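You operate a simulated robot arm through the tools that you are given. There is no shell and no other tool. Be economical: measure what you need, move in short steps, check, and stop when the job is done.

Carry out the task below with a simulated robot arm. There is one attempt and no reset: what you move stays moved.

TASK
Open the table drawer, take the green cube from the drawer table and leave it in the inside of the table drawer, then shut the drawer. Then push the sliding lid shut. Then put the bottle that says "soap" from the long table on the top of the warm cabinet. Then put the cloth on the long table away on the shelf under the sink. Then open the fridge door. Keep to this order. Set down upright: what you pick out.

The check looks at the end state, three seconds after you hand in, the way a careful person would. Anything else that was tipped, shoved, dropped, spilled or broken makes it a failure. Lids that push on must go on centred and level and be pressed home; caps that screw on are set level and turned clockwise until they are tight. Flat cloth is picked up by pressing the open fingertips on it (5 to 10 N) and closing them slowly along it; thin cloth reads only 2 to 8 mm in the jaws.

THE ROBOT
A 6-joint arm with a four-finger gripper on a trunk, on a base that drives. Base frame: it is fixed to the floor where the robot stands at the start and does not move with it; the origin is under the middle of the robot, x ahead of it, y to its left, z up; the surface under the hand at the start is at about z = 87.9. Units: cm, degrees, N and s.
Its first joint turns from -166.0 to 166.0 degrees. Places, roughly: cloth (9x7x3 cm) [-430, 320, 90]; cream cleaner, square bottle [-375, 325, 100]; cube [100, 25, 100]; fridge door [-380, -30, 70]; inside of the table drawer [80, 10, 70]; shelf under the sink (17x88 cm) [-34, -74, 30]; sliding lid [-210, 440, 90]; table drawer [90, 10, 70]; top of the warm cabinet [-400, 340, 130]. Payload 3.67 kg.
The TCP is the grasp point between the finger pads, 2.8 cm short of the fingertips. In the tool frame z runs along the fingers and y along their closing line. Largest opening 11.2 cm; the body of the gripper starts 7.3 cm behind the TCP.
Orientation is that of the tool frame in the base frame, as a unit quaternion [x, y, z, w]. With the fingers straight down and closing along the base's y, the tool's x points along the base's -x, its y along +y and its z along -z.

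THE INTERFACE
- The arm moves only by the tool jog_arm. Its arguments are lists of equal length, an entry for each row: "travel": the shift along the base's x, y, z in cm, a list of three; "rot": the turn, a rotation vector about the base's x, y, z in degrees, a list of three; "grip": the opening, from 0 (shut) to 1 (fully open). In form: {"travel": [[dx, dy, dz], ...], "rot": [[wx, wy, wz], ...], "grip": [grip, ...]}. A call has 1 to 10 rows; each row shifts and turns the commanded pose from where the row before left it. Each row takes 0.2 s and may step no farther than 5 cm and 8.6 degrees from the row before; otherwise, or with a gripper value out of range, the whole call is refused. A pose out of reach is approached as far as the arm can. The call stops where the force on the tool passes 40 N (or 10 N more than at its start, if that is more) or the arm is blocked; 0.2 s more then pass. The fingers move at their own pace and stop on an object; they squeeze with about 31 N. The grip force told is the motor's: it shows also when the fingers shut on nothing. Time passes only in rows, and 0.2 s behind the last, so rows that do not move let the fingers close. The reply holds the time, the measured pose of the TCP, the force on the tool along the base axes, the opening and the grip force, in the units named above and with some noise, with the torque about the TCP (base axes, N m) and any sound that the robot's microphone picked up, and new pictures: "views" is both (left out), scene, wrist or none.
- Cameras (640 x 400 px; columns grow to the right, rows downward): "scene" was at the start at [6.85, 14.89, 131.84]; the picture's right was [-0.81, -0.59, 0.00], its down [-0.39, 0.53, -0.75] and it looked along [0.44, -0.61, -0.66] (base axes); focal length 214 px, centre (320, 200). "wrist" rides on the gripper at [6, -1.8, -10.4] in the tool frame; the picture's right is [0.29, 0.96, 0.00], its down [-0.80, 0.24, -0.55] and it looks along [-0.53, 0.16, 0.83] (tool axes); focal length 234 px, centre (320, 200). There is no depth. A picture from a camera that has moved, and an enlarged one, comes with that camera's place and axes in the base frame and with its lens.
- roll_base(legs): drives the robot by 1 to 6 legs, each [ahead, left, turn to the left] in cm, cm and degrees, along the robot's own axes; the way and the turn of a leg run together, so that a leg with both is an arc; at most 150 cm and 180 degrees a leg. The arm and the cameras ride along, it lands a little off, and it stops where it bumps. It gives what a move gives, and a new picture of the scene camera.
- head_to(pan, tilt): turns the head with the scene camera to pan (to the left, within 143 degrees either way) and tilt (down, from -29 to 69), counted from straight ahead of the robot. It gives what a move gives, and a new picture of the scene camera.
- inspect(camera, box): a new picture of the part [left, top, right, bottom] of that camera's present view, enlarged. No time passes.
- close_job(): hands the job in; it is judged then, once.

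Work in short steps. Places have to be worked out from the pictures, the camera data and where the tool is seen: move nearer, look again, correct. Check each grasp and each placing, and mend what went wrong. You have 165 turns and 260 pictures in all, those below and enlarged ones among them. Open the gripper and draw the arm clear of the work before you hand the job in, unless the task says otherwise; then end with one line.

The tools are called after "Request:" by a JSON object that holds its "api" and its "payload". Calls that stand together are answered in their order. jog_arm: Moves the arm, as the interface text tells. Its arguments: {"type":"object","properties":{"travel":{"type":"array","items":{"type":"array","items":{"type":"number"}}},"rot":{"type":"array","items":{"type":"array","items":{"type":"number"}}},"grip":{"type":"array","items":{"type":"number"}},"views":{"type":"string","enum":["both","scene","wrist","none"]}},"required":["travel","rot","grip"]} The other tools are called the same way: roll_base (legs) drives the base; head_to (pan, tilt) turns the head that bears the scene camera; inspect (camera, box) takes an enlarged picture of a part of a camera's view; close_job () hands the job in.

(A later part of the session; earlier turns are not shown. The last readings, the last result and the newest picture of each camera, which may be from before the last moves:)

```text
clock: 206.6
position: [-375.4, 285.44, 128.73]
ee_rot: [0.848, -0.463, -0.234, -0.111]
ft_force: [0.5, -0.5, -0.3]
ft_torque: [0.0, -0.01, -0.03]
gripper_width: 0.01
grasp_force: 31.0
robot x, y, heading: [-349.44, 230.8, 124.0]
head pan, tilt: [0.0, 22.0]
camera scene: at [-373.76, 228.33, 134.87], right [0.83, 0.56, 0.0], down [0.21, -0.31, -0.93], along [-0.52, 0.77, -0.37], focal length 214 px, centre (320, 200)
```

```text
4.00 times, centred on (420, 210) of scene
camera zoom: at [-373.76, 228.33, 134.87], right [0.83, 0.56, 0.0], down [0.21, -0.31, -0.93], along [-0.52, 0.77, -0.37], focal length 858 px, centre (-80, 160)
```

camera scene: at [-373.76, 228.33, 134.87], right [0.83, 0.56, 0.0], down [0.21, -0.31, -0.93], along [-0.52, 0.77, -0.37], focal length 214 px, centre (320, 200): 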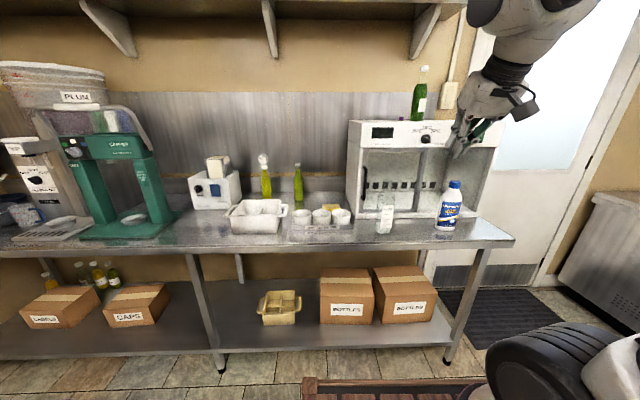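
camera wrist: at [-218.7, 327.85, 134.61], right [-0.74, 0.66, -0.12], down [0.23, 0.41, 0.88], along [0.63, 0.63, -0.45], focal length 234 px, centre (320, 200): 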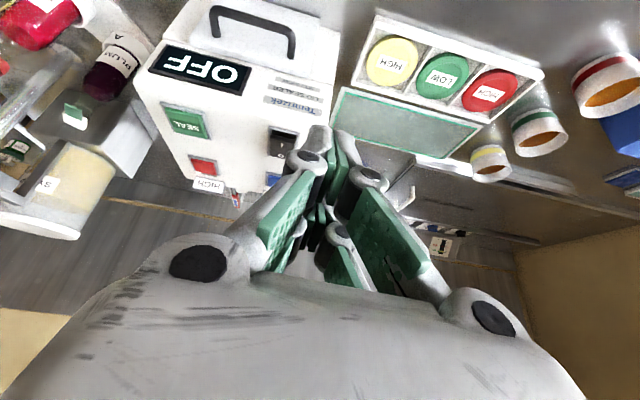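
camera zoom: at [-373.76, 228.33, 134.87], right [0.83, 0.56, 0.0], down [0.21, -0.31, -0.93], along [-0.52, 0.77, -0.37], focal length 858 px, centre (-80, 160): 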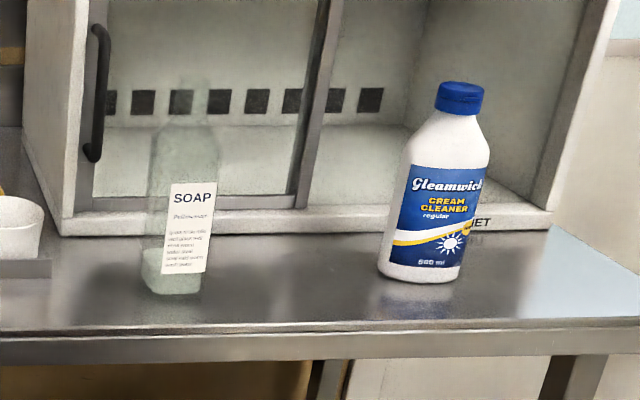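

The clear square bottle with the SOAP label stands near (-396.5,310.8), to the left of the Gleamwick cleaner. I tilt the tool toward level, open it, and lower in front of the bottle.

Request:
{"api": "jog_arm", "payload": {"travel": [[0, 0, -1], [0, 0, -2], [0, 0, -3], [0, 0, -4], [0, 0, -4], [-0.8, -0.6, -4], [-0.8, -0.6, -3]], "rot": [[5.8, 3.96, 0], [5.8, 3.96, 0], [5.8, 3.96, 0], [5.8, 3.96, 0], [5.8, 3.96, 0], [0, 0, 0], [0, 0, 0]], "grip": [1, 1, 1, 1, 1, 1, 1], "views": "both"}}

```text
clock: 208.2
position: [-375.81, 287.59, 114.91]
ee_rot: [0.742, -0.402, -0.48, -0.238]
ft_force: [-0.2, 0.2, -0.5]
ft_torque: [0.01, 0.0, -0.01]
gripper_width: 11.21
grasp_force: 0.2
out of reach, approached as far as the arm can: row 4, 5, 6, 7
robot x, y, heading: [-349.18, 230.9, 123.8]
head pan, tilt: [0.0, 22.0]
camera scene: at [-373.75, 228.34, 134.87], right [0.83, 0.56, 0.0], down [0.21, -0.31, -0.93], along [-0.52, 0.77, -0.37], focal length 214 px, centre (320, 200)
camera wrist: at [-367.53, 278.7, 113.86], right [-0.73, -0.65, -0.23], down [-0.08, -0.25, 0.96], along [-0.68, 0.72, 0.13], focal length 234 px, centre (320, 200)
```

scene: 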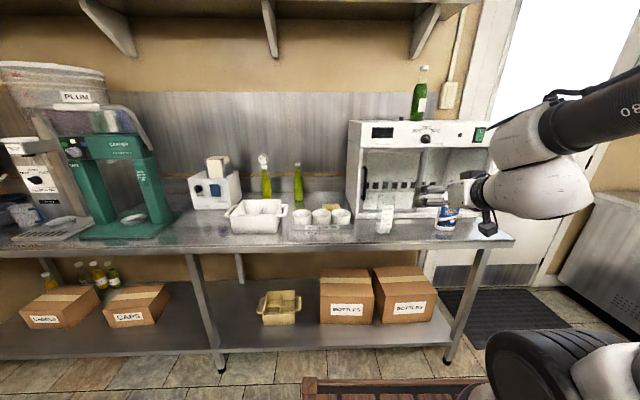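
wrist: 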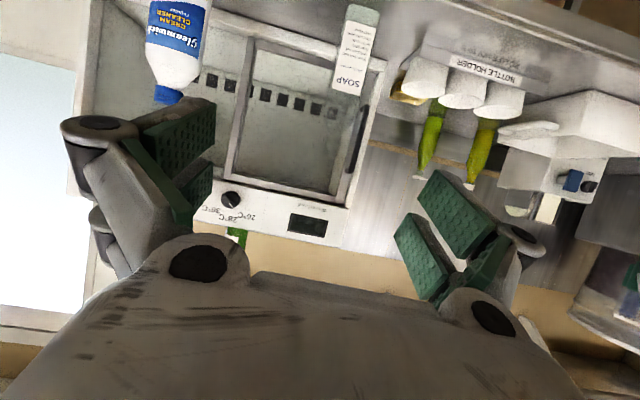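

Bottle centre comes out at about (-396.6,310.2). I line up with it and approach partway, fingers wide open.

Request:
{"api": "jog_arm", "payload": {"travel": [[-3.6, -2.5, 0], [-2.46, 3.59, -2.1], [-2.46, 3.59, -2.1], [-2.46, 3.59, -2.1]], "rot": [[0, 0, 0], [0, 0, 0], [0, 0, 0], [0, 0, 0]], "grip": [1, 1, 1, 1], "views": "both"}}

Request:
{"api": "inspect", "payload": {"camera": "scene", "box": [340, 160, 500, 260]}}

```text
clock: 209.2
position: [-386.88, 295.74, 108.55]
ee_rot: [0.742, -0.4, -0.483, -0.238]
ft_force: [0.0, -0.6, 0.1]
ft_torque: [0.0, -0.04, 0.01]
gripper_width: 11.18
grasp_force: 0.1
robot x, y, heading: [-349.47, 230.48, 123.7]
head pan, tilt: [0.0, 22.0]
camera scene: at [-373.71, 228.28, 134.87], right [0.83, 0.56, 0.0], down [0.21, -0.31, -0.93], along [-0.52, 0.77, -0.37], focal length 214 px, centre (320, 200)
camera wrist: at [-378.52, 286.83, 107.34], right [-0.73, -0.65, -0.23], down [-0.08, -0.26, 0.96], along [-0.68, 0.72, 0.14], focal length 234 px, centre (320, 200)
```

scene: 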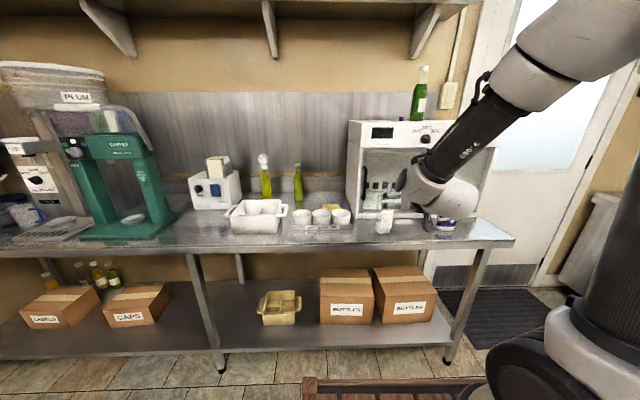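
wrist: 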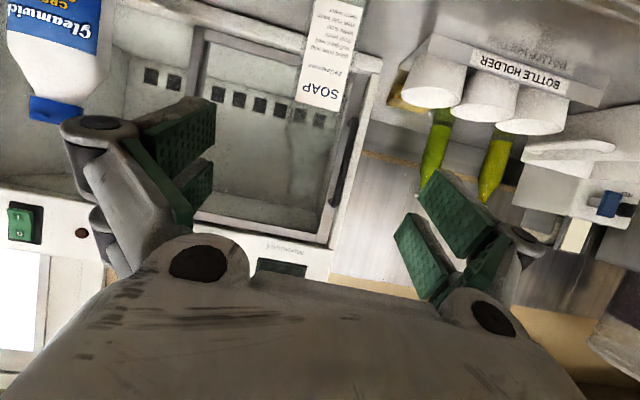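

```text
4.00 times, centred on (420, 210) of scene
camera zoom: at [-373.71, 228.28, 134.87], right [0.83, 0.56, 0.0], down [0.21, -0.31, -0.93], along [-0.52, 0.77, -0.37], focal length 858 px, centre (-80, 160)
```

zoom: 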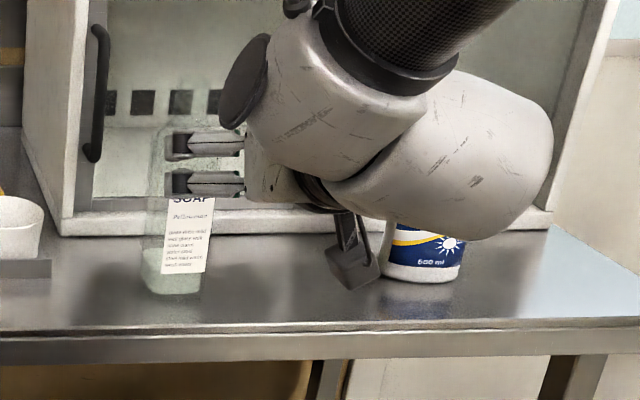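

The fingers straddle the bottle's line. I go forward and down around its body.

Request:
{"api": "jog_arm", "payload": {"travel": [[-2.2, 3.8, -2.4], [-2.3, 3.7, -2.4], [-2.4, 3.6, -2.4], [-2.4, 3.6, -2.3]], "rot": [[0, 0, 0], [0, 0, 0], [0, 0, 0], [0, 0, 0]], "grip": [1, 1, 1, 1], "views": "both"}}

Request:
{"api": "inspect", "payload": {"camera": "scene", "box": [340, 160, 500, 260]}}

```text
clock: 210.2
position: [-396.25, 310.51, 98.92]
ee_rot: [0.742, -0.4, -0.482, -0.238]
ft_force: [0.4, -0.3, -0.1]
ft_torque: [-0.02, -0.03, -0.03]
gripper_width: 11.19
grasp_force: 0.1
robot x, y, heading: [-349.36, 230.33, 124.2]
head pan, tilt: [0.0, 22.0]
camera scene: at [-373.73, 228.29, 134.87], right [0.83, 0.56, 0.0], down [0.21, -0.31, -0.93], along [-0.52, 0.77, -0.37], focal length 214 px, centre (320, 200)
camera wrist: at [-387.91, 301.67, 97.75], right [-0.73, -0.65, -0.23], down [-0.08, -0.25, 0.96], along [-0.68, 0.72, 0.14], focal length 234 px, centre (320, 200)
```

scene: 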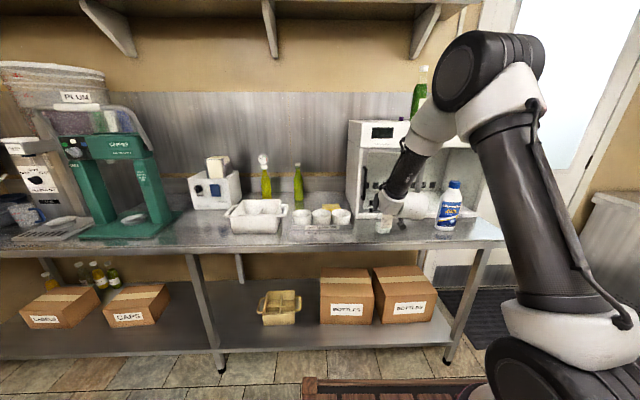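
wrist: 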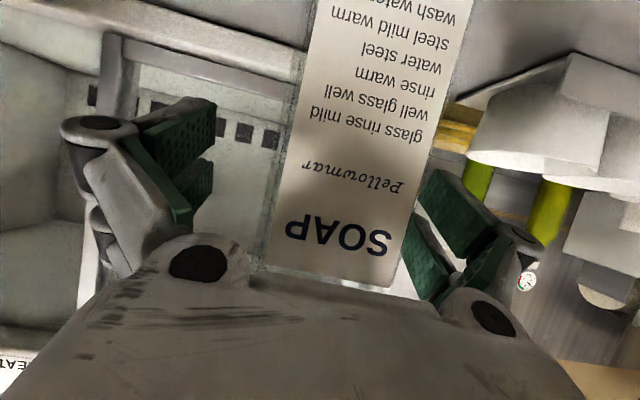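

```text
4.00 times, centred on (420, 210) of scene
camera zoom: at [-373.73, 228.29, 134.87], right [0.83, 0.56, 0.0], down [0.21, -0.31, -0.93], along [-0.52, 0.77, -0.37], focal length 858 px, centre (-80, 160)
```

zoom: 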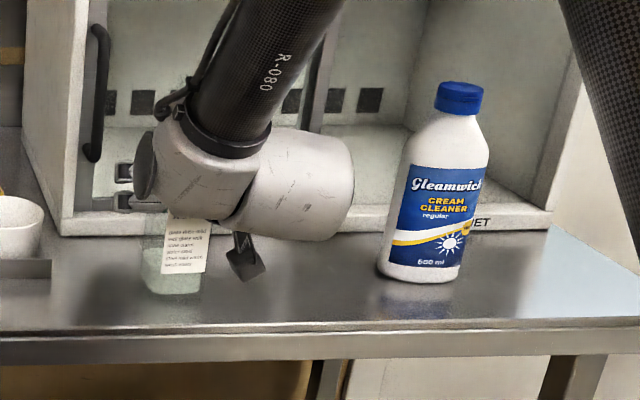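

It reads "SOAP / Pellowmar". The bottle is about 0.7 cm off centre; I shift and close.

Request:
{"api": "jog_arm", "payload": {"travel": [[-0.55, -0.4, 0], [0, 0, 0], [0, 0, 0], [0, 0, 0], [0, 0, 0]], "rot": [[0, 0, 0], [0, 0, 0], [0, 0, 0], [0, 0, 0], [0, 0, 0]], "grip": [1, 0.75, 0.55, 0.3, 0.3], "views": "wrist"}}

```text
clock: 211.4
position: [-396.65, 310.2, 98.9]
ee_rot: [0.742, -0.401, -0.482, -0.238]
ft_force: [1.8, 1.1, 2.9]
ft_torque: [0.16, -0.29, 0.07]
gripper_width: 5.88
grasp_force: 31.0
robot x, y, heading: [-349.67, 230.8, 123.7]
head pan, tilt: [0.0, 22.0]
camera wrist: at [-388.44, 301.25, 97.8], right [-0.73, -0.65, -0.23], down [-0.08, -0.25, 0.96], along [-0.68, 0.72, 0.14], focal length 234 px, centre (320, 200)
```

wrist: 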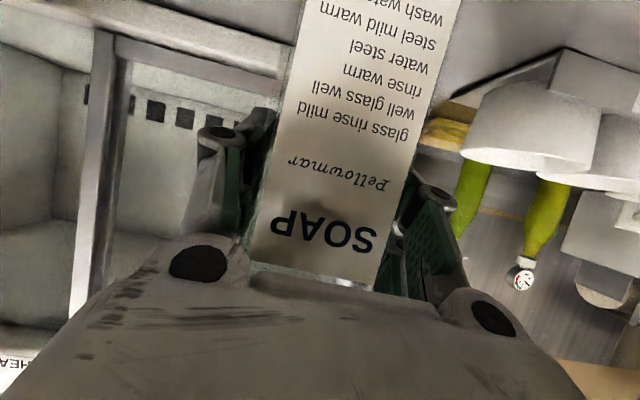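

Firm grip on the bottle (5.9 cm). I lift it straight up, slightly toward me.

Request:
{"api": "jog_arm", "payload": {"travel": [[0, 0, 2], [0.3, -0.4, 4.8], [0.5, -0.7, 4.8], [0, 0, 4.9], [0, 0, 4.9], [0, 0, 4.9], [0, 0, 4.9], [0, 0, 4.9], [0, 0, 4.9], [0, 0, 4.9]], "rot": [[0, 0, 0], [0, 0, 0], [0, 0, 0], [0, 0, 0], [0, 0, 0], [0, 0, 0], [0, 0, 0], [0, 0, 0], [0, 0, 0], [0, 0, 0]], "grip": [0.3, 0.3, 0.3, 0.3, 0.3, 0.3, 0.3, 0.3, 0.3, 0.3], "views": "both"}}

Request:
{"api": "inspect", "payload": {"camera": "scene", "box": [320, 20, 520, 145]}}

```text
clock: 213.6
position: [-395.85, 308.84, 116.96]
ee_rot: [0.742, -0.401, -0.482, -0.237]
ft_force: [0.0, -0.1, -3.8]
ft_torque: [0.01, 0.02, -0.01]
gripper_width: 5.85
grasp_force: 30.7
out of reach, approached as far as the arm can: row 5, 6, 7, 8, 9, 10
robot x, y, heading: [-349.77, 230.63, 124.0]
head pan, tilt: [0.0, 22.0]
camera scene: at [-373.77, 228.35, 134.87], right [0.83, 0.56, 0.0], down [0.21, -0.31, -0.93], along [-0.52, 0.77, -0.37], focal length 214 px, centre (320, 200)
camera wrist: at [-387.52, 300.03, 115.78], right [-0.73, -0.65, -0.23], down [-0.08, -0.25, 0.96], along [-0.68, 0.72, 0.14], focal length 234 px, centre (320, 200)
```

scene: 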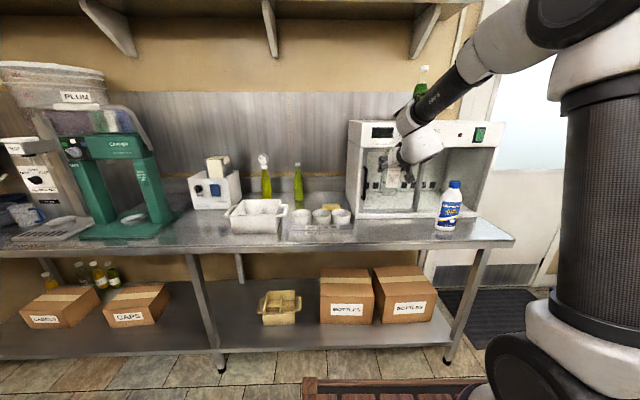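
wrist: 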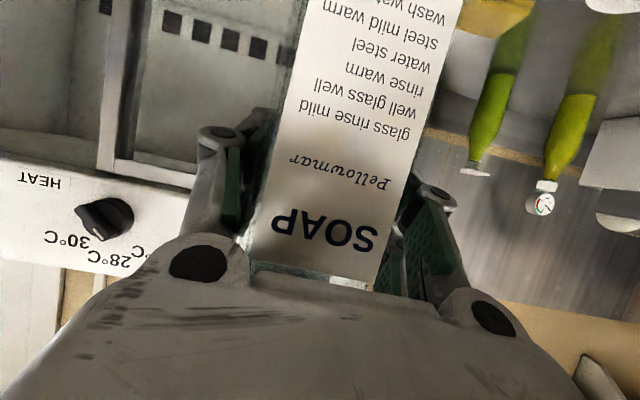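

```text
3.20 times, centred on (420, 82) of scene
camera zoom: at [-373.77, 228.35, 134.87], right [0.83, 0.56, 0.0], down [0.21, -0.31, -0.93], along [-0.52, 0.77, -0.37], focal length 686 px, centre (0, 576)
```

zoom: 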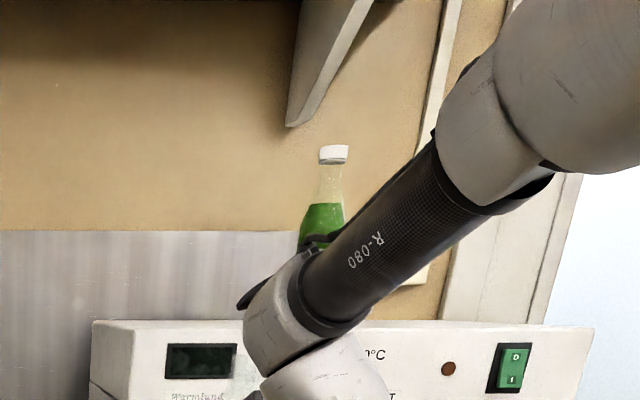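

The wrist can't keep this pose any higher so close in. I back the base 15 cm, then raise the bottle while reaching farther out.

Request:
{"api": "roll_base", "payload": {"legs": [[-15, 0, 0]]}}

Request:
{"api": "jog_arm", "payload": {"travel": [[-1.4, 2.0, 4], [-1.4, 2.0, 4], [-1.4, 2.0, 4], [-1.4, 2.0, 4], [-0.7, 1.0, 4.5], [-0.7, 1.0, 4.5], [0, 0, 4.8]], "rot": [[0, 0, 0], [0, 0, 0], [0, 0, 0], [0, 0, 0], [0, 0, 0], [0, 0, 0], [0, 0, 0]], "grip": [0.3, 0.3, 0.3, 0.3, 0.3, 0.3, 0.3], "views": "scene"}}

```text
clock: 215.0
position: [-387.41, 296.38, 116.97]
ee_rot: [0.741, -0.401, -0.483, -0.238]
ft_force: [0.3, -0.5, -4.1]
ft_torque: [0.04, -0.01, -0.04]
gripper_width: 5.84
grasp_force: 30.4
robot x, y, heading: [-341.05, 218.22, 123.7]
head pan, tilt: [0.0, 22.0]
camera scene: at [-365.27, 215.68, 134.87], right [0.83, 0.56, 0.0], down [0.21, -0.31, -0.93], along [-0.52, 0.77, -0.37], focal length 214 px, centre (320, 200)
```

scene: 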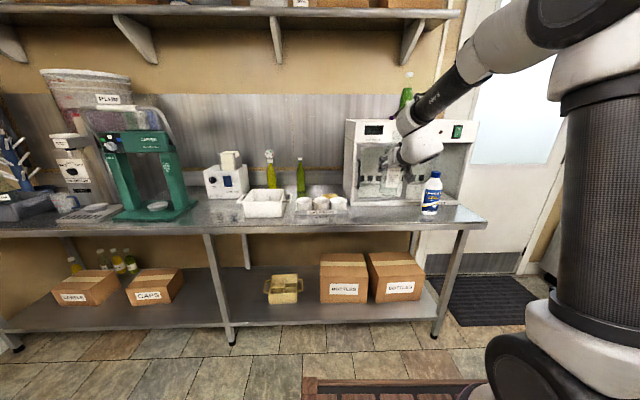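

```text
clock: 216.6
position: [-387.41, 296.37, 116.88]
ee_rot: [0.742, -0.401, -0.482, -0.237]
ft_force: [0.1, -0.1, -4.4]
ft_torque: [0.06, 0.03, 0.03]
gripper_width: 5.86
grasp_force: 31.1
out of reach, approached as far as the arm can: row 1, 2, 3, 4, 5, 6, 7
robot x, y, heading: [-340.89, 217.76, 123.9]
head pan, tilt: [0.0, 22.0]
camera scene: at [-365.27, 215.68, 134.87], right [0.83, 0.56, 0.0], down [0.21, -0.31, -0.93], along [-0.52, 0.77, -0.37], focal length 214 px, centre (320, 200)
```

scene: 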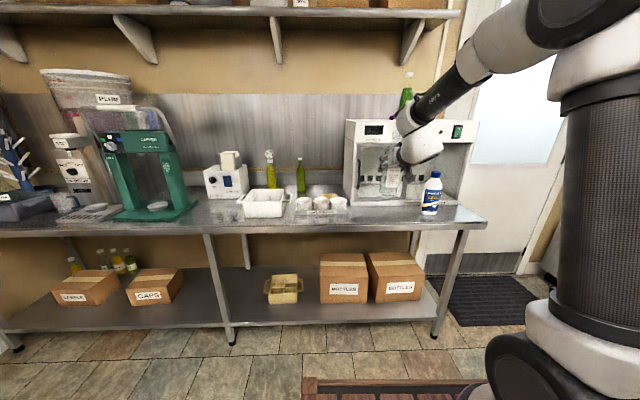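

Not a bit of upward motion; I test moving straight outward at the same height.

Request:
{"api": "jog_arm", "payload": {"travel": [[-2.2, 3.3, 0], [-2.2, 3.3, 0], [-2.2, 3.3, 0]], "rot": [[0, 0, 0], [0, 0, 0], [0, 0, 0]], "grip": [0.3, 0.3, 0.3], "views": "none"}}

```text
clock: 217.4
position: [-389.98, 300.41, 117.01]
ee_rot: [0.739, -0.401, -0.486, -0.24]
ft_force: [0.3, -0.3, -4.6]
ft_torque: [0.06, 0.05, 0.01]
gripper_width: 5.86
grasp_force: 30.9
out of reach, approached as far as the arm can: row 2, 3
robot x, y, heading: [-341.09, 218.17, 124.0]
head pan, tilt: [0.0, 22.0]
```

The limit is outward here, so I test going up while drawing inward.

Request:
{"api": "jog_arm", "payload": {"travel": [[1.7, -2.5, 2], [1.4, -2.0, 4], [1.4, -2.0, 4], [1.4, -2.0, 4], [1.4, -2.0, 4], [1.4, -2.0, 4]], "rot": [[0, 0, 0], [0, 0, 0], [0, 0, 0], [0, 0, 0], [0, 0, 0], [0, 0, 0]], "grip": [0.3, 0.3, 0.3, 0.3, 0.3, 0.3], "views": "scene"}}

```text
clock: 218.8
position: [-390.0, 300.34, 118.33]
ee_rot: [0.734, -0.401, -0.49, -0.247]
ft_force: [0.0, -0.2, -3.2]
ft_torque: [0.04, 0.02, -0.01]
gripper_width: 5.86
grasp_force: 30.8
out of reach, approached as far as the arm can: row 1, 2, 3, 4, 5, 6
robot x, y, heading: [-341.15, 218.13, 123.4]
head pan, tilt: [0.0, 22.0]
camera scene: at [-365.27, 215.68, 134.87], right [0.83, 0.56, 0.0], down [0.21, -0.31, -0.93], along [-0.52, 0.77, -0.37], focal length 214 px, centre (320, 200)
```

scene: 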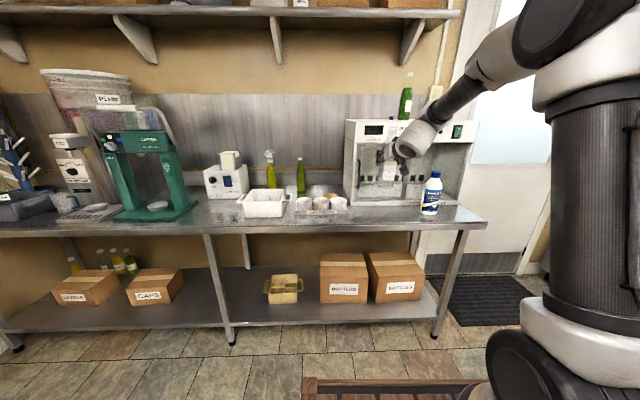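

I'm at a wrist limit when reaching straight ahead. At the drawer, reaching off to my right gave full height, so I back off, dip slightly, and swing the bottle to my right.

Request:
{"api": "roll_base", "payload": {"legs": [[-10, 0, 0]]}}

Request:
{"api": "jog_arm", "payload": {"travel": [[0, 0, -4], [1.5, -2.2, -2], [4, 2.8, 0], [4, 2.8, 0], [4, 2.8, 0], [4, 2.8, 0], [4, 2.8, 0], [4, 2.8, 0], [4, 2.8, 0]], "rot": [[0, 0, 0], [0, 0, 0], [0, 0, 0], [0, 0, 0], [0, 0, 0], [0, 0, 0], [0, 0, 0], [0, 0, 0], [0, 0, 0]], "grip": [0.3, 0.3, 0.3, 0.3, 0.3, 0.3, 0.3, 0.3, 0.3], "views": "scene"}}

```text
clock: 219.9
position: [-384.25, 291.9, 118.37]
ee_rot: [0.734, -0.401, -0.49, -0.247]
ft_force: [0.6, -0.7, -3.7]
ft_torque: [0.05, 0.03, 0.01]
gripper_width: 5.87
grasp_force: 30.5
robot x, y, heading: [-335.21, 209.59, 123.6]
head pan, tilt: [0.0, 22.0]
camera scene: at [-359.59, 207.21, 134.87], right [0.83, 0.56, 0.0], down [0.21, -0.31, -0.93], along [-0.52, 0.77, -0.37], focal length 214 px, centre (320, 200)
```

scene: 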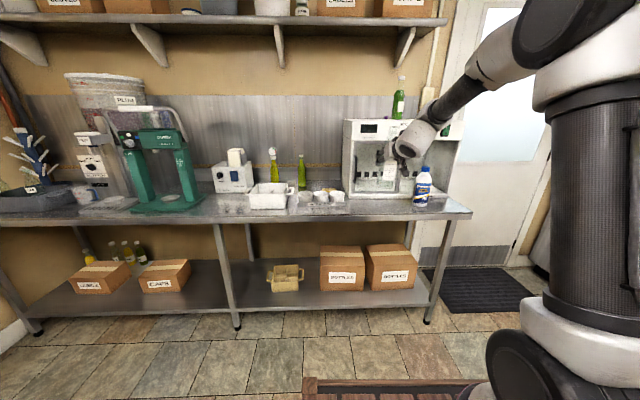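

```text
clock: 221.9
position: [-354.46, 309.27, 112.35]
ee_rot: [0.733, -0.401, -0.491, -0.248]
ft_force: [-0.7, -0.3, -2.9]
ft_torque: [0.01, -0.03, -0.06]
gripper_width: 5.86
grasp_force: 31.2
robot x, y, heading: [-335.1, 209.53, 123.6]
head pan, tilt: [0.0, 22.0]
camera scene: at [-359.61, 207.16, 134.86], right [0.83, 0.56, 0.0], down [0.21, -0.31, -0.93], along [-0.52, 0.77, -0.37], focal length 214 px, centre (320, 200)
```

scene: 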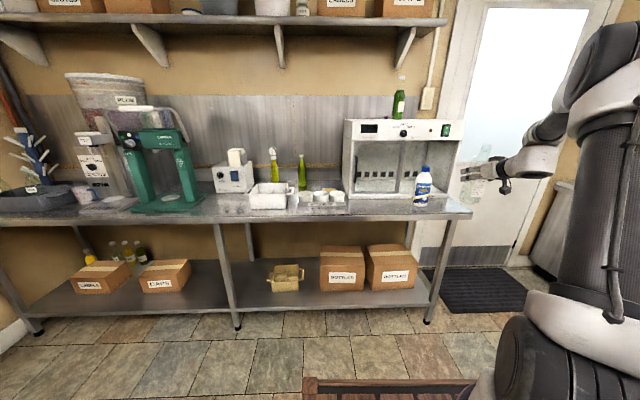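

That worked. Now I try raising here.

Request:
{"api": "jog_arm", "payload": {"travel": [[0, 0, 4.8], [0, 0, 4.8], [0, 0, 4.8], [0, 0, 4.8], [0, 0, 4.8], [0, 0, 4.8], [0, 0, 4.8], [0, 0, 4.8]], "rot": [[0, 0, 0], [0, 0, 0], [0, 0, 0], [0, 0, 0], [0, 0, 0], [0, 0, 0], [0, 0, 0], [0, 0, 0]], "grip": [0.3, 0.3, 0.3, 0.3, 0.3, 0.3, 0.3, 0.3], "views": "both"}}

```text
clock: 223.7
position: [-354.93, 309.49, 150.86]
ee_rot: [0.733, -0.403, -0.489, -0.247]
ft_force: [0.2, 0.2, -3.5]
ft_torque: [0.03, 0.05, -0.03]
gripper_width: 5.89
grasp_force: 30.7
robot x, y, heading: [-335.04, 209.42, 123.7]
head pan, tilt: [0.0, 22.0]
camera scene: at [-359.58, 207.21, 134.87], right [0.83, 0.56, 0.0], down [0.21, -0.31, -0.93], along [-0.52, 0.77, -0.37], focal length 214 px, centre (320, 200)
camera wrist: at [-346.6, 300.48, 149.33], right [-0.74, -0.63, -0.23], down [-0.07, -0.27, 0.96], along [-0.67, 0.73, 0.16], focal length 234 px, centre (320, 200)
```

scene: 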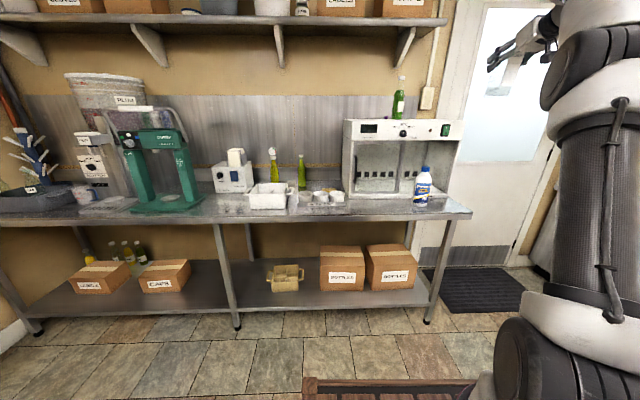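
wrist: 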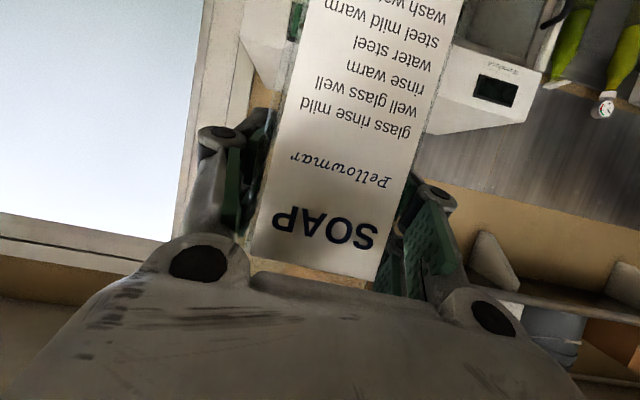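

Full height reached. I trim the tilt back to that of the pick, shift 4.5 cm right, and drive toward the cabinet's free right half.

Request:
{"api": "jog_arm", "payload": {"travel": [[1.85, 1.25, 0], [1.85, 1.25, 0]], "rot": [[-1.15, -0.8, 0], [0, 0, 0]], "grip": [0.3, 0.3], "views": "none"}}

Request:
{"api": "roll_base", "payload": {"legs": [[32, 0, 0]]}}

```text
clock: 224.3
position: [-351.16, 311.38, 150.4]
ee_rot: [0.739, -0.404, -0.481, -0.242]
ft_force: [-0.7, -0.4, -2.7]
ft_torque: [0.03, 0.02, -0.06]
gripper_width: 5.84
grasp_force: 31.0
out of reach, approached as far as the arm can: row 2
robot x, y, heading: [-335.22, 209.51, 124.1]
head pan, tilt: [0.0, 22.0]
```

```text
clock: 226.4
position: [-369.34, 337.39, 150.41]
ee_rot: [0.74, -0.402, -0.482, -0.241]
ft_force: [-0.3, 0.5, -4.4]
ft_torque: [0.06, 0.02, 0.02]
gripper_width: 5.87
grasp_force: 30.9
robot x, y, heading: [-352.88, 235.55, 124.0]
head pan, tilt: [0.0, 22.0]
camera scene: at [-377.09, 233.05, 134.87], right [0.83, 0.56, 0.0], down [0.21, -0.31, -0.93], along [-0.52, 0.77, -0.37], focal length 214 px, centre (320, 200)
```

scene: 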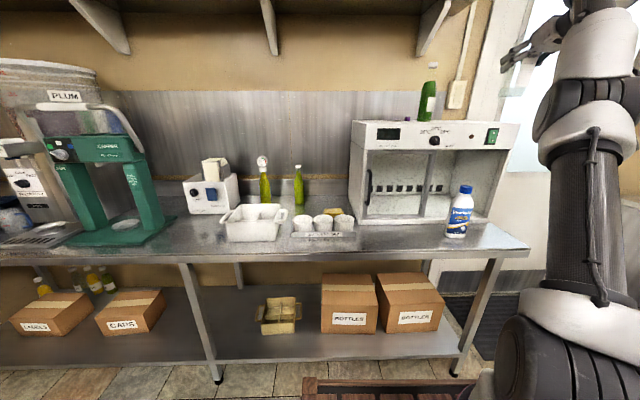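

Bottle is at n≈-114, before the cabinet (top z≈131–132, right edge n≈-102). I go forward 15 cm over the top, lowering slightly.

Request:
{"api": "jog_arm", "payload": {"travel": [[-2.8, 4.1, -1], [-2.8, 4.1, -1], [-2.8, 4.1, -1]], "rot": [[0, 0, 0], [0, 0, 0], [0, 0, 0]], "grip": [0.3, 0.3, 0.3], "views": "both"}}

Request:
{"api": "inspect", "payload": {"camera": "scene", "box": [380, 30, 600, 168]}}

```text
refused: row 1 steps farther than a row can; nothing moved
```

```text
2.90 times, centred on (490, 99) of scene
camera zoom: at [-377.09, 233.05, 134.87], right [0.83, 0.56, 0.0], down [0.21, -0.31, -0.93], along [-0.52, 0.77, -0.37], focal length 622 px, centre (-173, 493)
```

zoom: 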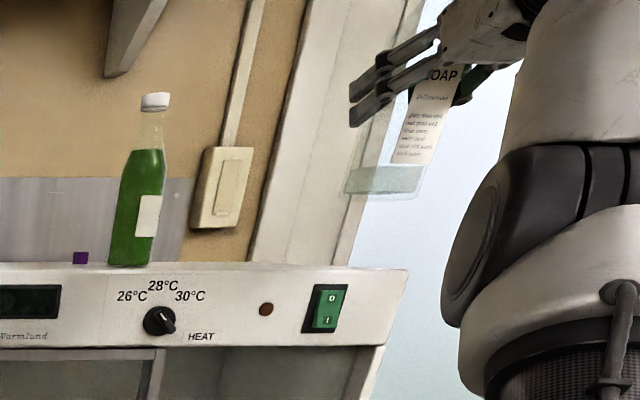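

The step was too long; I use smaller ones, shifting 3 cm left for margin.

Request:
{"api": "jog_arm", "payload": {"travel": [[-2.74, 2.67, -1], [-2.74, 2.67, -1], [-2.74, 2.67, -1], [-2.74, 2.67, -1]], "rot": [[0, 0, 0], [0, 0, 0], [0, 0, 0], [0, 0, 0]], "grip": [0.3, 0.3, 0.3, 0.3], "views": "none"}}

Request:
{"api": "inspect", "payload": {"camera": "scene", "box": [380, 30, 600, 168]}}

```text
clock: 227.4
position: [-378.16, 343.65, 142.94]
ee_rot: [0.74, -0.403, -0.482, -0.242]
ft_force: [-0.6, -0.9, -2.6]
ft_torque: [0.02, 0.02, 0.02]
gripper_width: 5.83
grasp_force: 31.0
out of reach, approached as far as the arm can: row 1, 2, 3, 4
robot x, y, heading: [-352.85, 235.49, 124.2]
head pan, tilt: [0.0, 22.0]
```

```text
2.90 times, centred on (490, 99) of scene
camera zoom: at [-377.05, 233.03, 134.87], right [0.83, 0.56, 0.0], down [0.21, -0.31, -0.93], along [-0.52, 0.77, -0.37], focal length 622 px, centre (-173, 493)
```

zoom: 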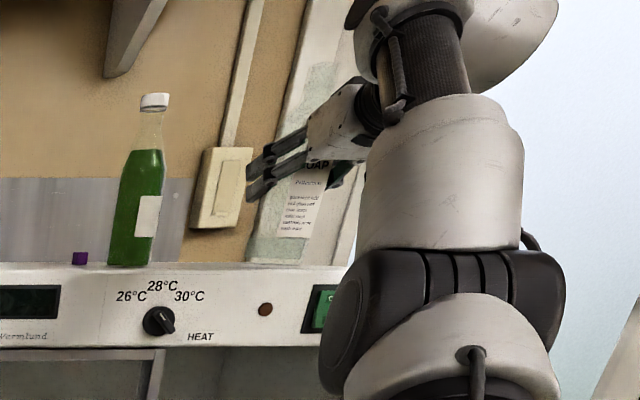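

At full stretch the bottle sank to just above the top, near its front edge. I draw it back and up a little, and bring the base closer instead.

Request:
{"api": "jog_arm", "payload": {"travel": [[1.1, -1.7, 2], [1.1, -1.7, 1]], "rot": [[0, 0, 0], [0, 0, 0]], "grip": [0.3, 0.3], "views": "none"}}

Request:
{"api": "roll_base", "payload": {"legs": [[11, 0, 0]]}}

Request:
{"api": "inspect", "payload": {"camera": "scene", "box": [380, 10, 600, 148]}}

```text
clock: 228.0
position: [-376.04, 340.88, 146.47]
ee_rot: [0.741, -0.401, -0.482, -0.24]
ft_force: [-0.5, 0.7, -4.6]
ft_torque: [0.1, 0.0, 0.01]
gripper_width: 5.83
grasp_force: 30.9
out of reach, approached as far as the arm can: row 2
robot x, y, heading: [-353.12, 235.42, 124.1]
head pan, tilt: [0.0, 22.0]
```

```text
clock: 229.2
position: [-382.05, 349.93, 146.58]
ee_rot: [0.74, -0.403, -0.481, -0.241]
ft_force: [-1.0, -0.2, -3.1]
ft_torque: [0.08, 0.04, 0.03]
gripper_width: 5.86
grasp_force: 31.2
robot x, y, heading: [-358.76, 244.64, 124.0]
head pan, tilt: [0.0, 22.0]
camera scene: at [-383.24, 242.14, 134.87], right [0.83, 0.56, 0.0], down [0.21, -0.31, -0.93], along [-0.52, 0.77, -0.37], focal length 214 px, centre (320, 200)
```

scene: 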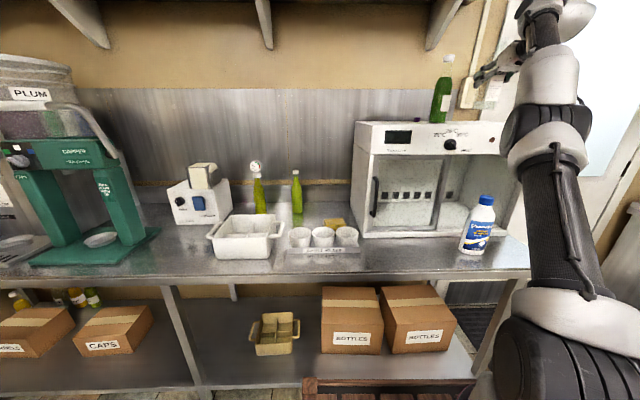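

```text
2.90 times, centred on (490, 79) of scene
camera zoom: at [-383.24, 242.14, 134.87], right [0.83, 0.56, 0.0], down [0.21, -0.31, -0.93], along [-0.52, 0.77, -0.37], focal length 622 px, centre (-173, 551)
```

zoom: 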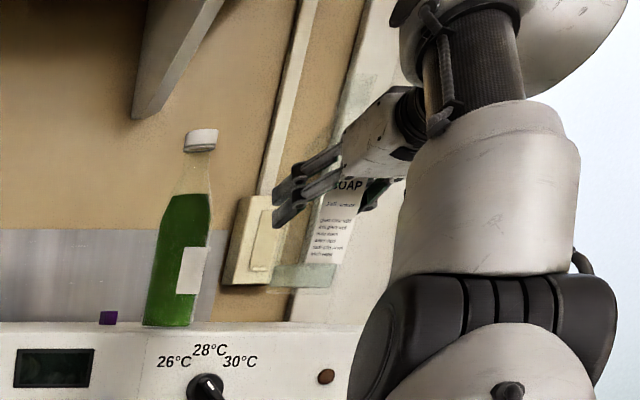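

The bottle is over the cabinet top at e≈-504, well clear of MINT. I lower it gently to contact.

Request:
{"api": "jog_arm", "payload": {"travel": [[0, 0, -1], [0, 0, -1], [0, 0, -0.6], [0, 0, -0.5], [0, 0, -0.5], [0, 0, -0.5]], "rot": [[0, 0, 0], [0, 0, 0], [0, 0, 0], [0, 0, 0], [0, 0, 0], [0, 0, 0]], "grip": [0.3, 0.3, 0.3, 0.3, 0.3, 0.3], "views": "none"}}

Request:
{"api": "inspect", "payload": {"camera": "scene", "box": [380, 10, 600, 148]}}

```text
clock: 230.6
position: [-382.05, 351.92, 144.12]
ee_rot: [0.741, -0.402, -0.481, -0.24]
ft_force: [-0.3, -0.5, -4.0]
ft_torque: [0.04, 0.03, 0.03]
gripper_width: 5.86
grasp_force: 30.4
out of reach, approached as far as the arm can: row 1, 2, 3, 5, 6
robot x, y, heading: [-358.67, 244.85, 123.7]
head pan, tilt: [0.0, 22.0]
```

```text
2.90 times, centred on (490, 79) of scene
camera zoom: at [-383.24, 242.14, 134.87], right [0.83, 0.56, 0.0], down [0.21, -0.31, -0.93], along [-0.52, 0.77, -0.37], focal length 622 px, centre (-173, 551)
```

zoom: 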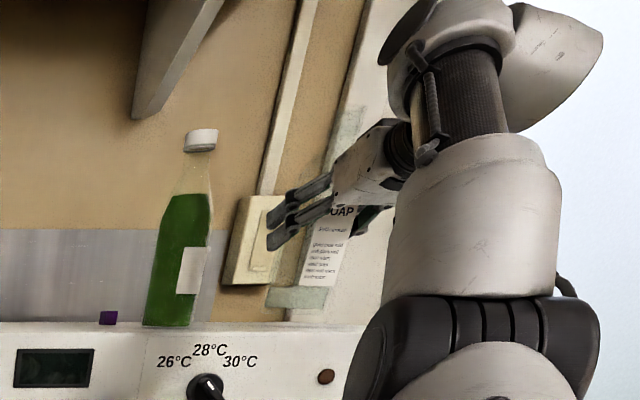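

This is near full stretch where the arm can't descend cleanly. I bring the base 10 cm closer and draw the arm back by as much.

Request:
{"api": "roll_base", "payload": {"legs": [[9, 0, 0]]}}

Request:
{"api": "jog_arm", "payload": {"travel": [[1.7, -2.5, 0], [1.7, -2.5, 0], [1.2, -1.7, 0]], "rot": [[0, 0, 0], [0, 0, 0], [0, 0, 0]], "grip": [0.3, 0.3, 0.3], "views": "scene"}}

Request:
{"api": "inspect", "payload": {"camera": "scene", "box": [400, 10, 620, 148]}}

```text
clock: 231.7
position: [-387.21, 359.38, 144.04]
ee_rot: [0.741, -0.403, -0.481, -0.24]
ft_force: [0.0, -0.5, -4.0]
ft_torque: [0.02, 0.01, 0.01]
gripper_width: 5.82
grasp_force: 30.8
robot x, y, heading: [-364.29, 251.97, 124.1]
head pan, tilt: [0.0, 22.0]
camera scene: at [-388.3, 249.57, 134.87], right [0.83, 0.56, 0.0], down [0.21, -0.31, -0.93], along [-0.52, 0.77, -0.37], focal length 214 px, centre (320, 200)
```

scene: 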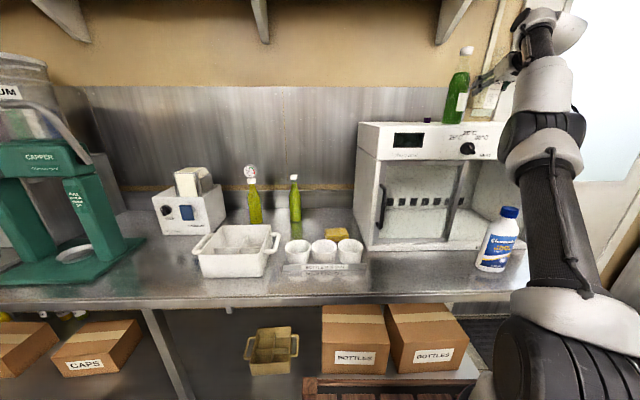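

```text
clock: 232.5
position: [-382.85, 356.49, 147.4]
ee_rot: [0.742, -0.402, -0.48, -0.238]
ft_force: [-0.7, 0.0, -4.9]
ft_torque: [0.08, 0.01, -0.04]
gripper_width: 5.88
grasp_force: 31.3
out of reach, approached as far as the arm can: row 1, 2, 3
robot x, y, heading: [-364.03, 252.37, 124.1]
head pan, tilt: [0.0, 22.0]
camera scene: at [-388.32, 249.58, 134.86], right [0.83, 0.56, 0.0], down [0.21, -0.31, -0.93], along [-0.52, 0.77, -0.38], focal length 214 px, centre (320, 200)
```

scene: 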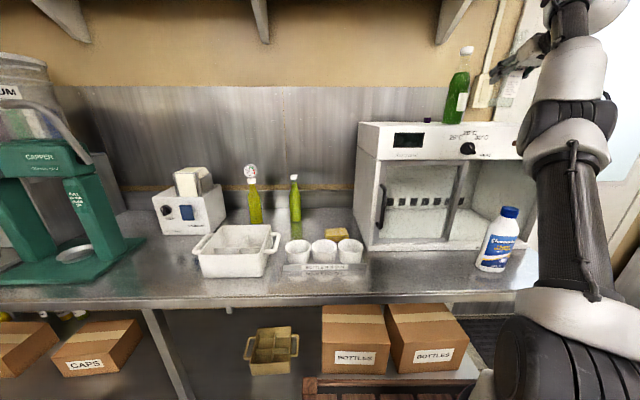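

```text
2.90 times, centred on (510, 79) of scene
camera zoom: at [-388.32, 249.58, 134.86], right [0.83, 0.56, 0.0], down [0.21, -0.31, -0.93], along [-0.52, 0.77, -0.38], focal length 622 px, centre (-231, 551)
```

zoom: 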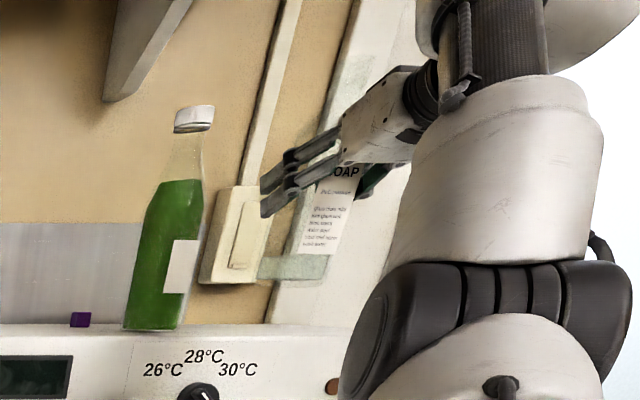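

The feasible band is narrow in this direction; reaching more to my right should widen it. I swing the bottle right and then draw it back.

Request:
{"api": "jog_arm", "payload": {"travel": [[2.5, 1.7, 0], [2.5, 1.7, 0], [2.5, 1.7, 0], [2.5, 1.7, 0], [2.2, -3.2, 0], [2.2, -3.2, 0], [2.2, -3.2, 0], [2.2, -3.2, 0]], "rot": [[0, 0, 0], [0, 0, 0], [0, 0, 0], [0, 0, 0], [0, 0, 0], [0, 0, 0], [0, 0, 0], [0, 0, 0]], "grip": [0.3, 0.3, 0.3, 0.3, 0.3, 0.3, 0.3, 0.3], "views": "none"}}

```text
clock: 234.3
position: [-368.54, 344.81, 145.36]
ee_rot: [0.742, -0.402, -0.481, -0.238]
ft_force: [-0.2, 0.1, -5.3]
ft_torque: [0.06, 0.06, -0.02]
gripper_width: 5.85
grasp_force: 30.9
out of reach, approached as far as the arm can: row 1, 2, 3, 4
robot x, y, heading: [-363.84, 251.96, 124.1]
head pan, tilt: [0.0, 22.0]
```

Now the arm is within its free range. I move the base 11 forward and 8 left to bring the bottle over its spot.

Request:
{"api": "roll_base", "payload": {"legs": [[11, 7, 0]]}}

Request:
{"api": "jog_arm", "payload": {"travel": [[0, 0, -0.8], [0, 0, -0.6], [0, 0, -0.5], [0, 0, -0.5]], "rot": [[0, 0, 0], [0, 0, 0], [0, 0, 0], [0, 0, 0]], "grip": [0.3, 0.3, 0.3, 0.3], "views": "none"}}

Request:
{"api": "inspect", "payload": {"camera": "scene", "box": [400, 0, 640, 150]}}

```text
clock: 235.6
position: [-380.99, 350.16, 145.45]
ee_rot: [0.742, -0.402, -0.48, -0.239]
ft_force: [-0.8, 1.6, -4.5]
ft_torque: [0.03, 0.05, -0.02]
gripper_width: 5.86
grasp_force: 31.5
robot x, y, heading: [-375.98, 257.31, 124.4]
head pan, tilt: [0.0, 22.0]
camera scene: at [-400.52, 254.77, 134.87], right [0.83, 0.56, 0.0], down [0.21, -0.31, -0.93], along [-0.52, 0.77, -0.37], focal length 214 px, centre (320, 200)
```

scene: 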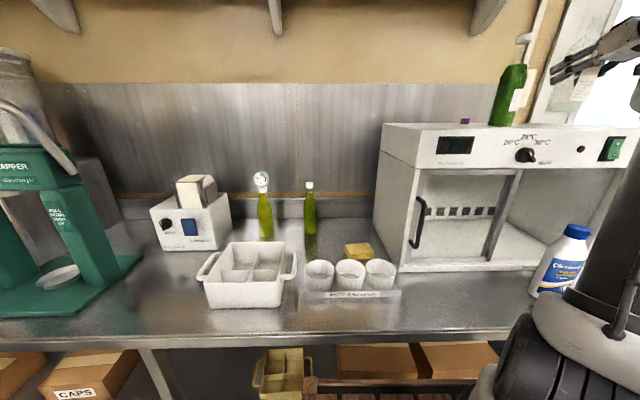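

```text
clock: 236.6
position: [-381.02, 350.28, 143.0]
ee_rot: [0.742, -0.402, -0.48, -0.239]
ft_force: [-0.6, -0.2, -3.6]
ft_torque: [-0.01, 0.03, -0.02]
gripper_width: 5.84
grasp_force: 30.9
robot x, y, heading: [-376.34, 257.23, 124.5]
head pan, tilt: [0.0, 22.0]
```

```text
2.67 times, centred on (520, 75) of scene
camera zoom: at [-400.52, 254.77, 134.87], right [0.83, 0.56, 0.0], down [0.21, -0.31, -0.93], along [-0.52, 0.77, -0.37], focal length 572 px, centre (-213, 533)
```

zoom: 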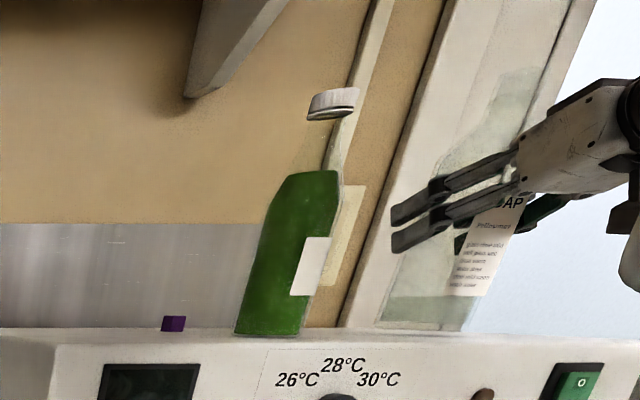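

The arm follows well; the bottle's base is nearly on the top. I continue down in small steps.

Request:
{"api": "jog_arm", "payload": {"travel": [[0, 0, -0.4], [0, 0, -0.3], [0, 0, -0.3], [0, 0, -0.3]], "rot": [[0, 0, 0], [0, 0, 0], [0, 0, 0], [0, 0, 0]], "grip": [0.3, 0.3, 0.3, 0.3], "views": "none"}}

```text
clock: 237.6
position: [-380.99, 350.06, 141.86]
ee_rot: [0.742, -0.401, -0.482, -0.238]
ft_force: [-3.2, -1.5, 16.0]
ft_torque: [0.13, -0.05, 0.08]
gripper_width: 5.87
grasp_force: 30.7
robot x, y, heading: [-376.55, 257.54, 124.4]
head pan, tilt: [0.0, 22.0]
```

Set down (16 N contact) at the pick's orientation. I open and back straight off.

Request:
{"api": "jog_arm", "payload": {"travel": [[0, 0, 0.1], [0, 0, 0], [0, 0, 0], [1.1, -1.6, 0.3], [2.2, -3.2, 0.8], [2.2, -3.2, 0.8], [2.2, -3.2, 0.8]], "rot": [[0, 0, 0], [0, 0, 0], [0, 0, 0], [0, 0, 0], [0, 0, 0], [0, 0, 0], [0, 0, 0]], "grip": [0.6, 0.75, 0.75, 0.75, 0.75, 0.75, 0.75], "views": "wrist"}}

Request:
{"api": "inspect", "payload": {"camera": "scene", "box": [400, 0, 640, 150]}}

```text
clock: 239.2
position: [-373.41, 339.0, 144.47]
ee_rot: [0.742, -0.401, -0.481, -0.238]
ft_force: [-0.9, 0.7, 0.7]
ft_torque: [0.01, 0.0, 0.02]
gripper_width: 8.4
grasp_force: 0.0
robot x, y, heading: [-376.55, 257.37, 124.3]
head pan, tilt: [0.0, 22.0]
camera wrist: at [-364.98, 330.06, 143.28], right [-0.73, -0.65, -0.23], down [-0.08, -0.25, 0.96], along [-0.68, 0.72, 0.13], focal length 234 px, centre (320, 200)
```

wrist: 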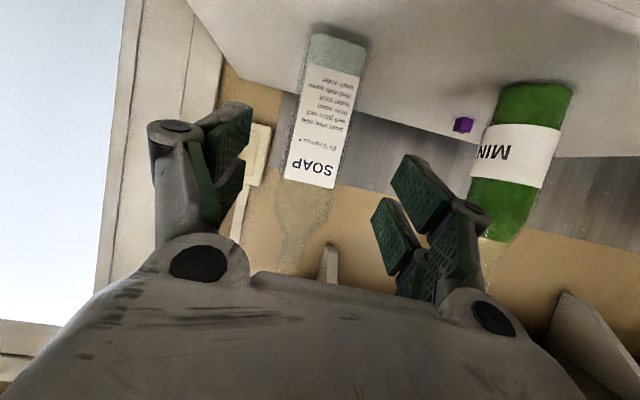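

```text
2.67 times, centred on (520, 75) of scene
camera zoom: at [-400.53, 254.78, 134.87], right [0.83, 0.56, 0.0], down [0.21, -0.31, -0.93], along [-0.52, 0.77, -0.37], focal length 572 px, centre (-213, 533)
```

zoom: 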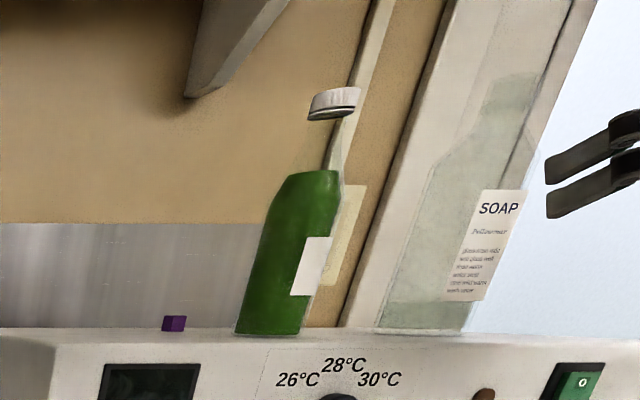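

SOAP stands upright beside MINT. Next the cloth: the yellow item behind the bottle holder matches its place; I look closer.

Request:
{"api": "inspect", "payload": {"camera": "scene", "box": [290, 210, 430, 310]}}

Request:
{"api": "inspect", "payload": {"camera": "scene", "box": [0, 150, 320, 350]}}

```text
4.00 times, centred on (360, 260) of scene
camera zoom: at [-400.53, 254.78, 134.87], right [0.83, 0.56, 0.0], down [0.21, -0.31, -0.93], along [-0.52, 0.77, -0.37], focal length 858 px, centre (160, -40)
```

zoom: 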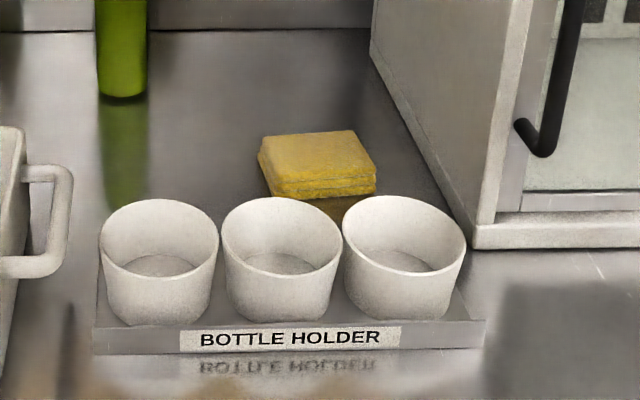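

```text
2.00 times, centred on (160, 250) of scene
camera zoom: at [-400.53, 254.78, 134.87], right [0.83, 0.56, 0.0], down [0.21, -0.31, -0.93], along [-0.52, 0.77, -0.37], focal length 429 px, centre (640, 100)
```

zoom: 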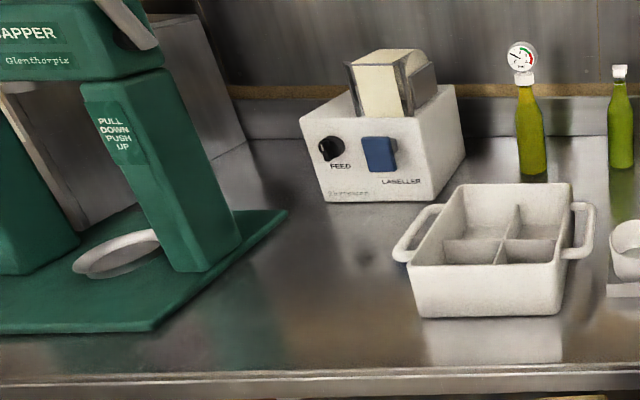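

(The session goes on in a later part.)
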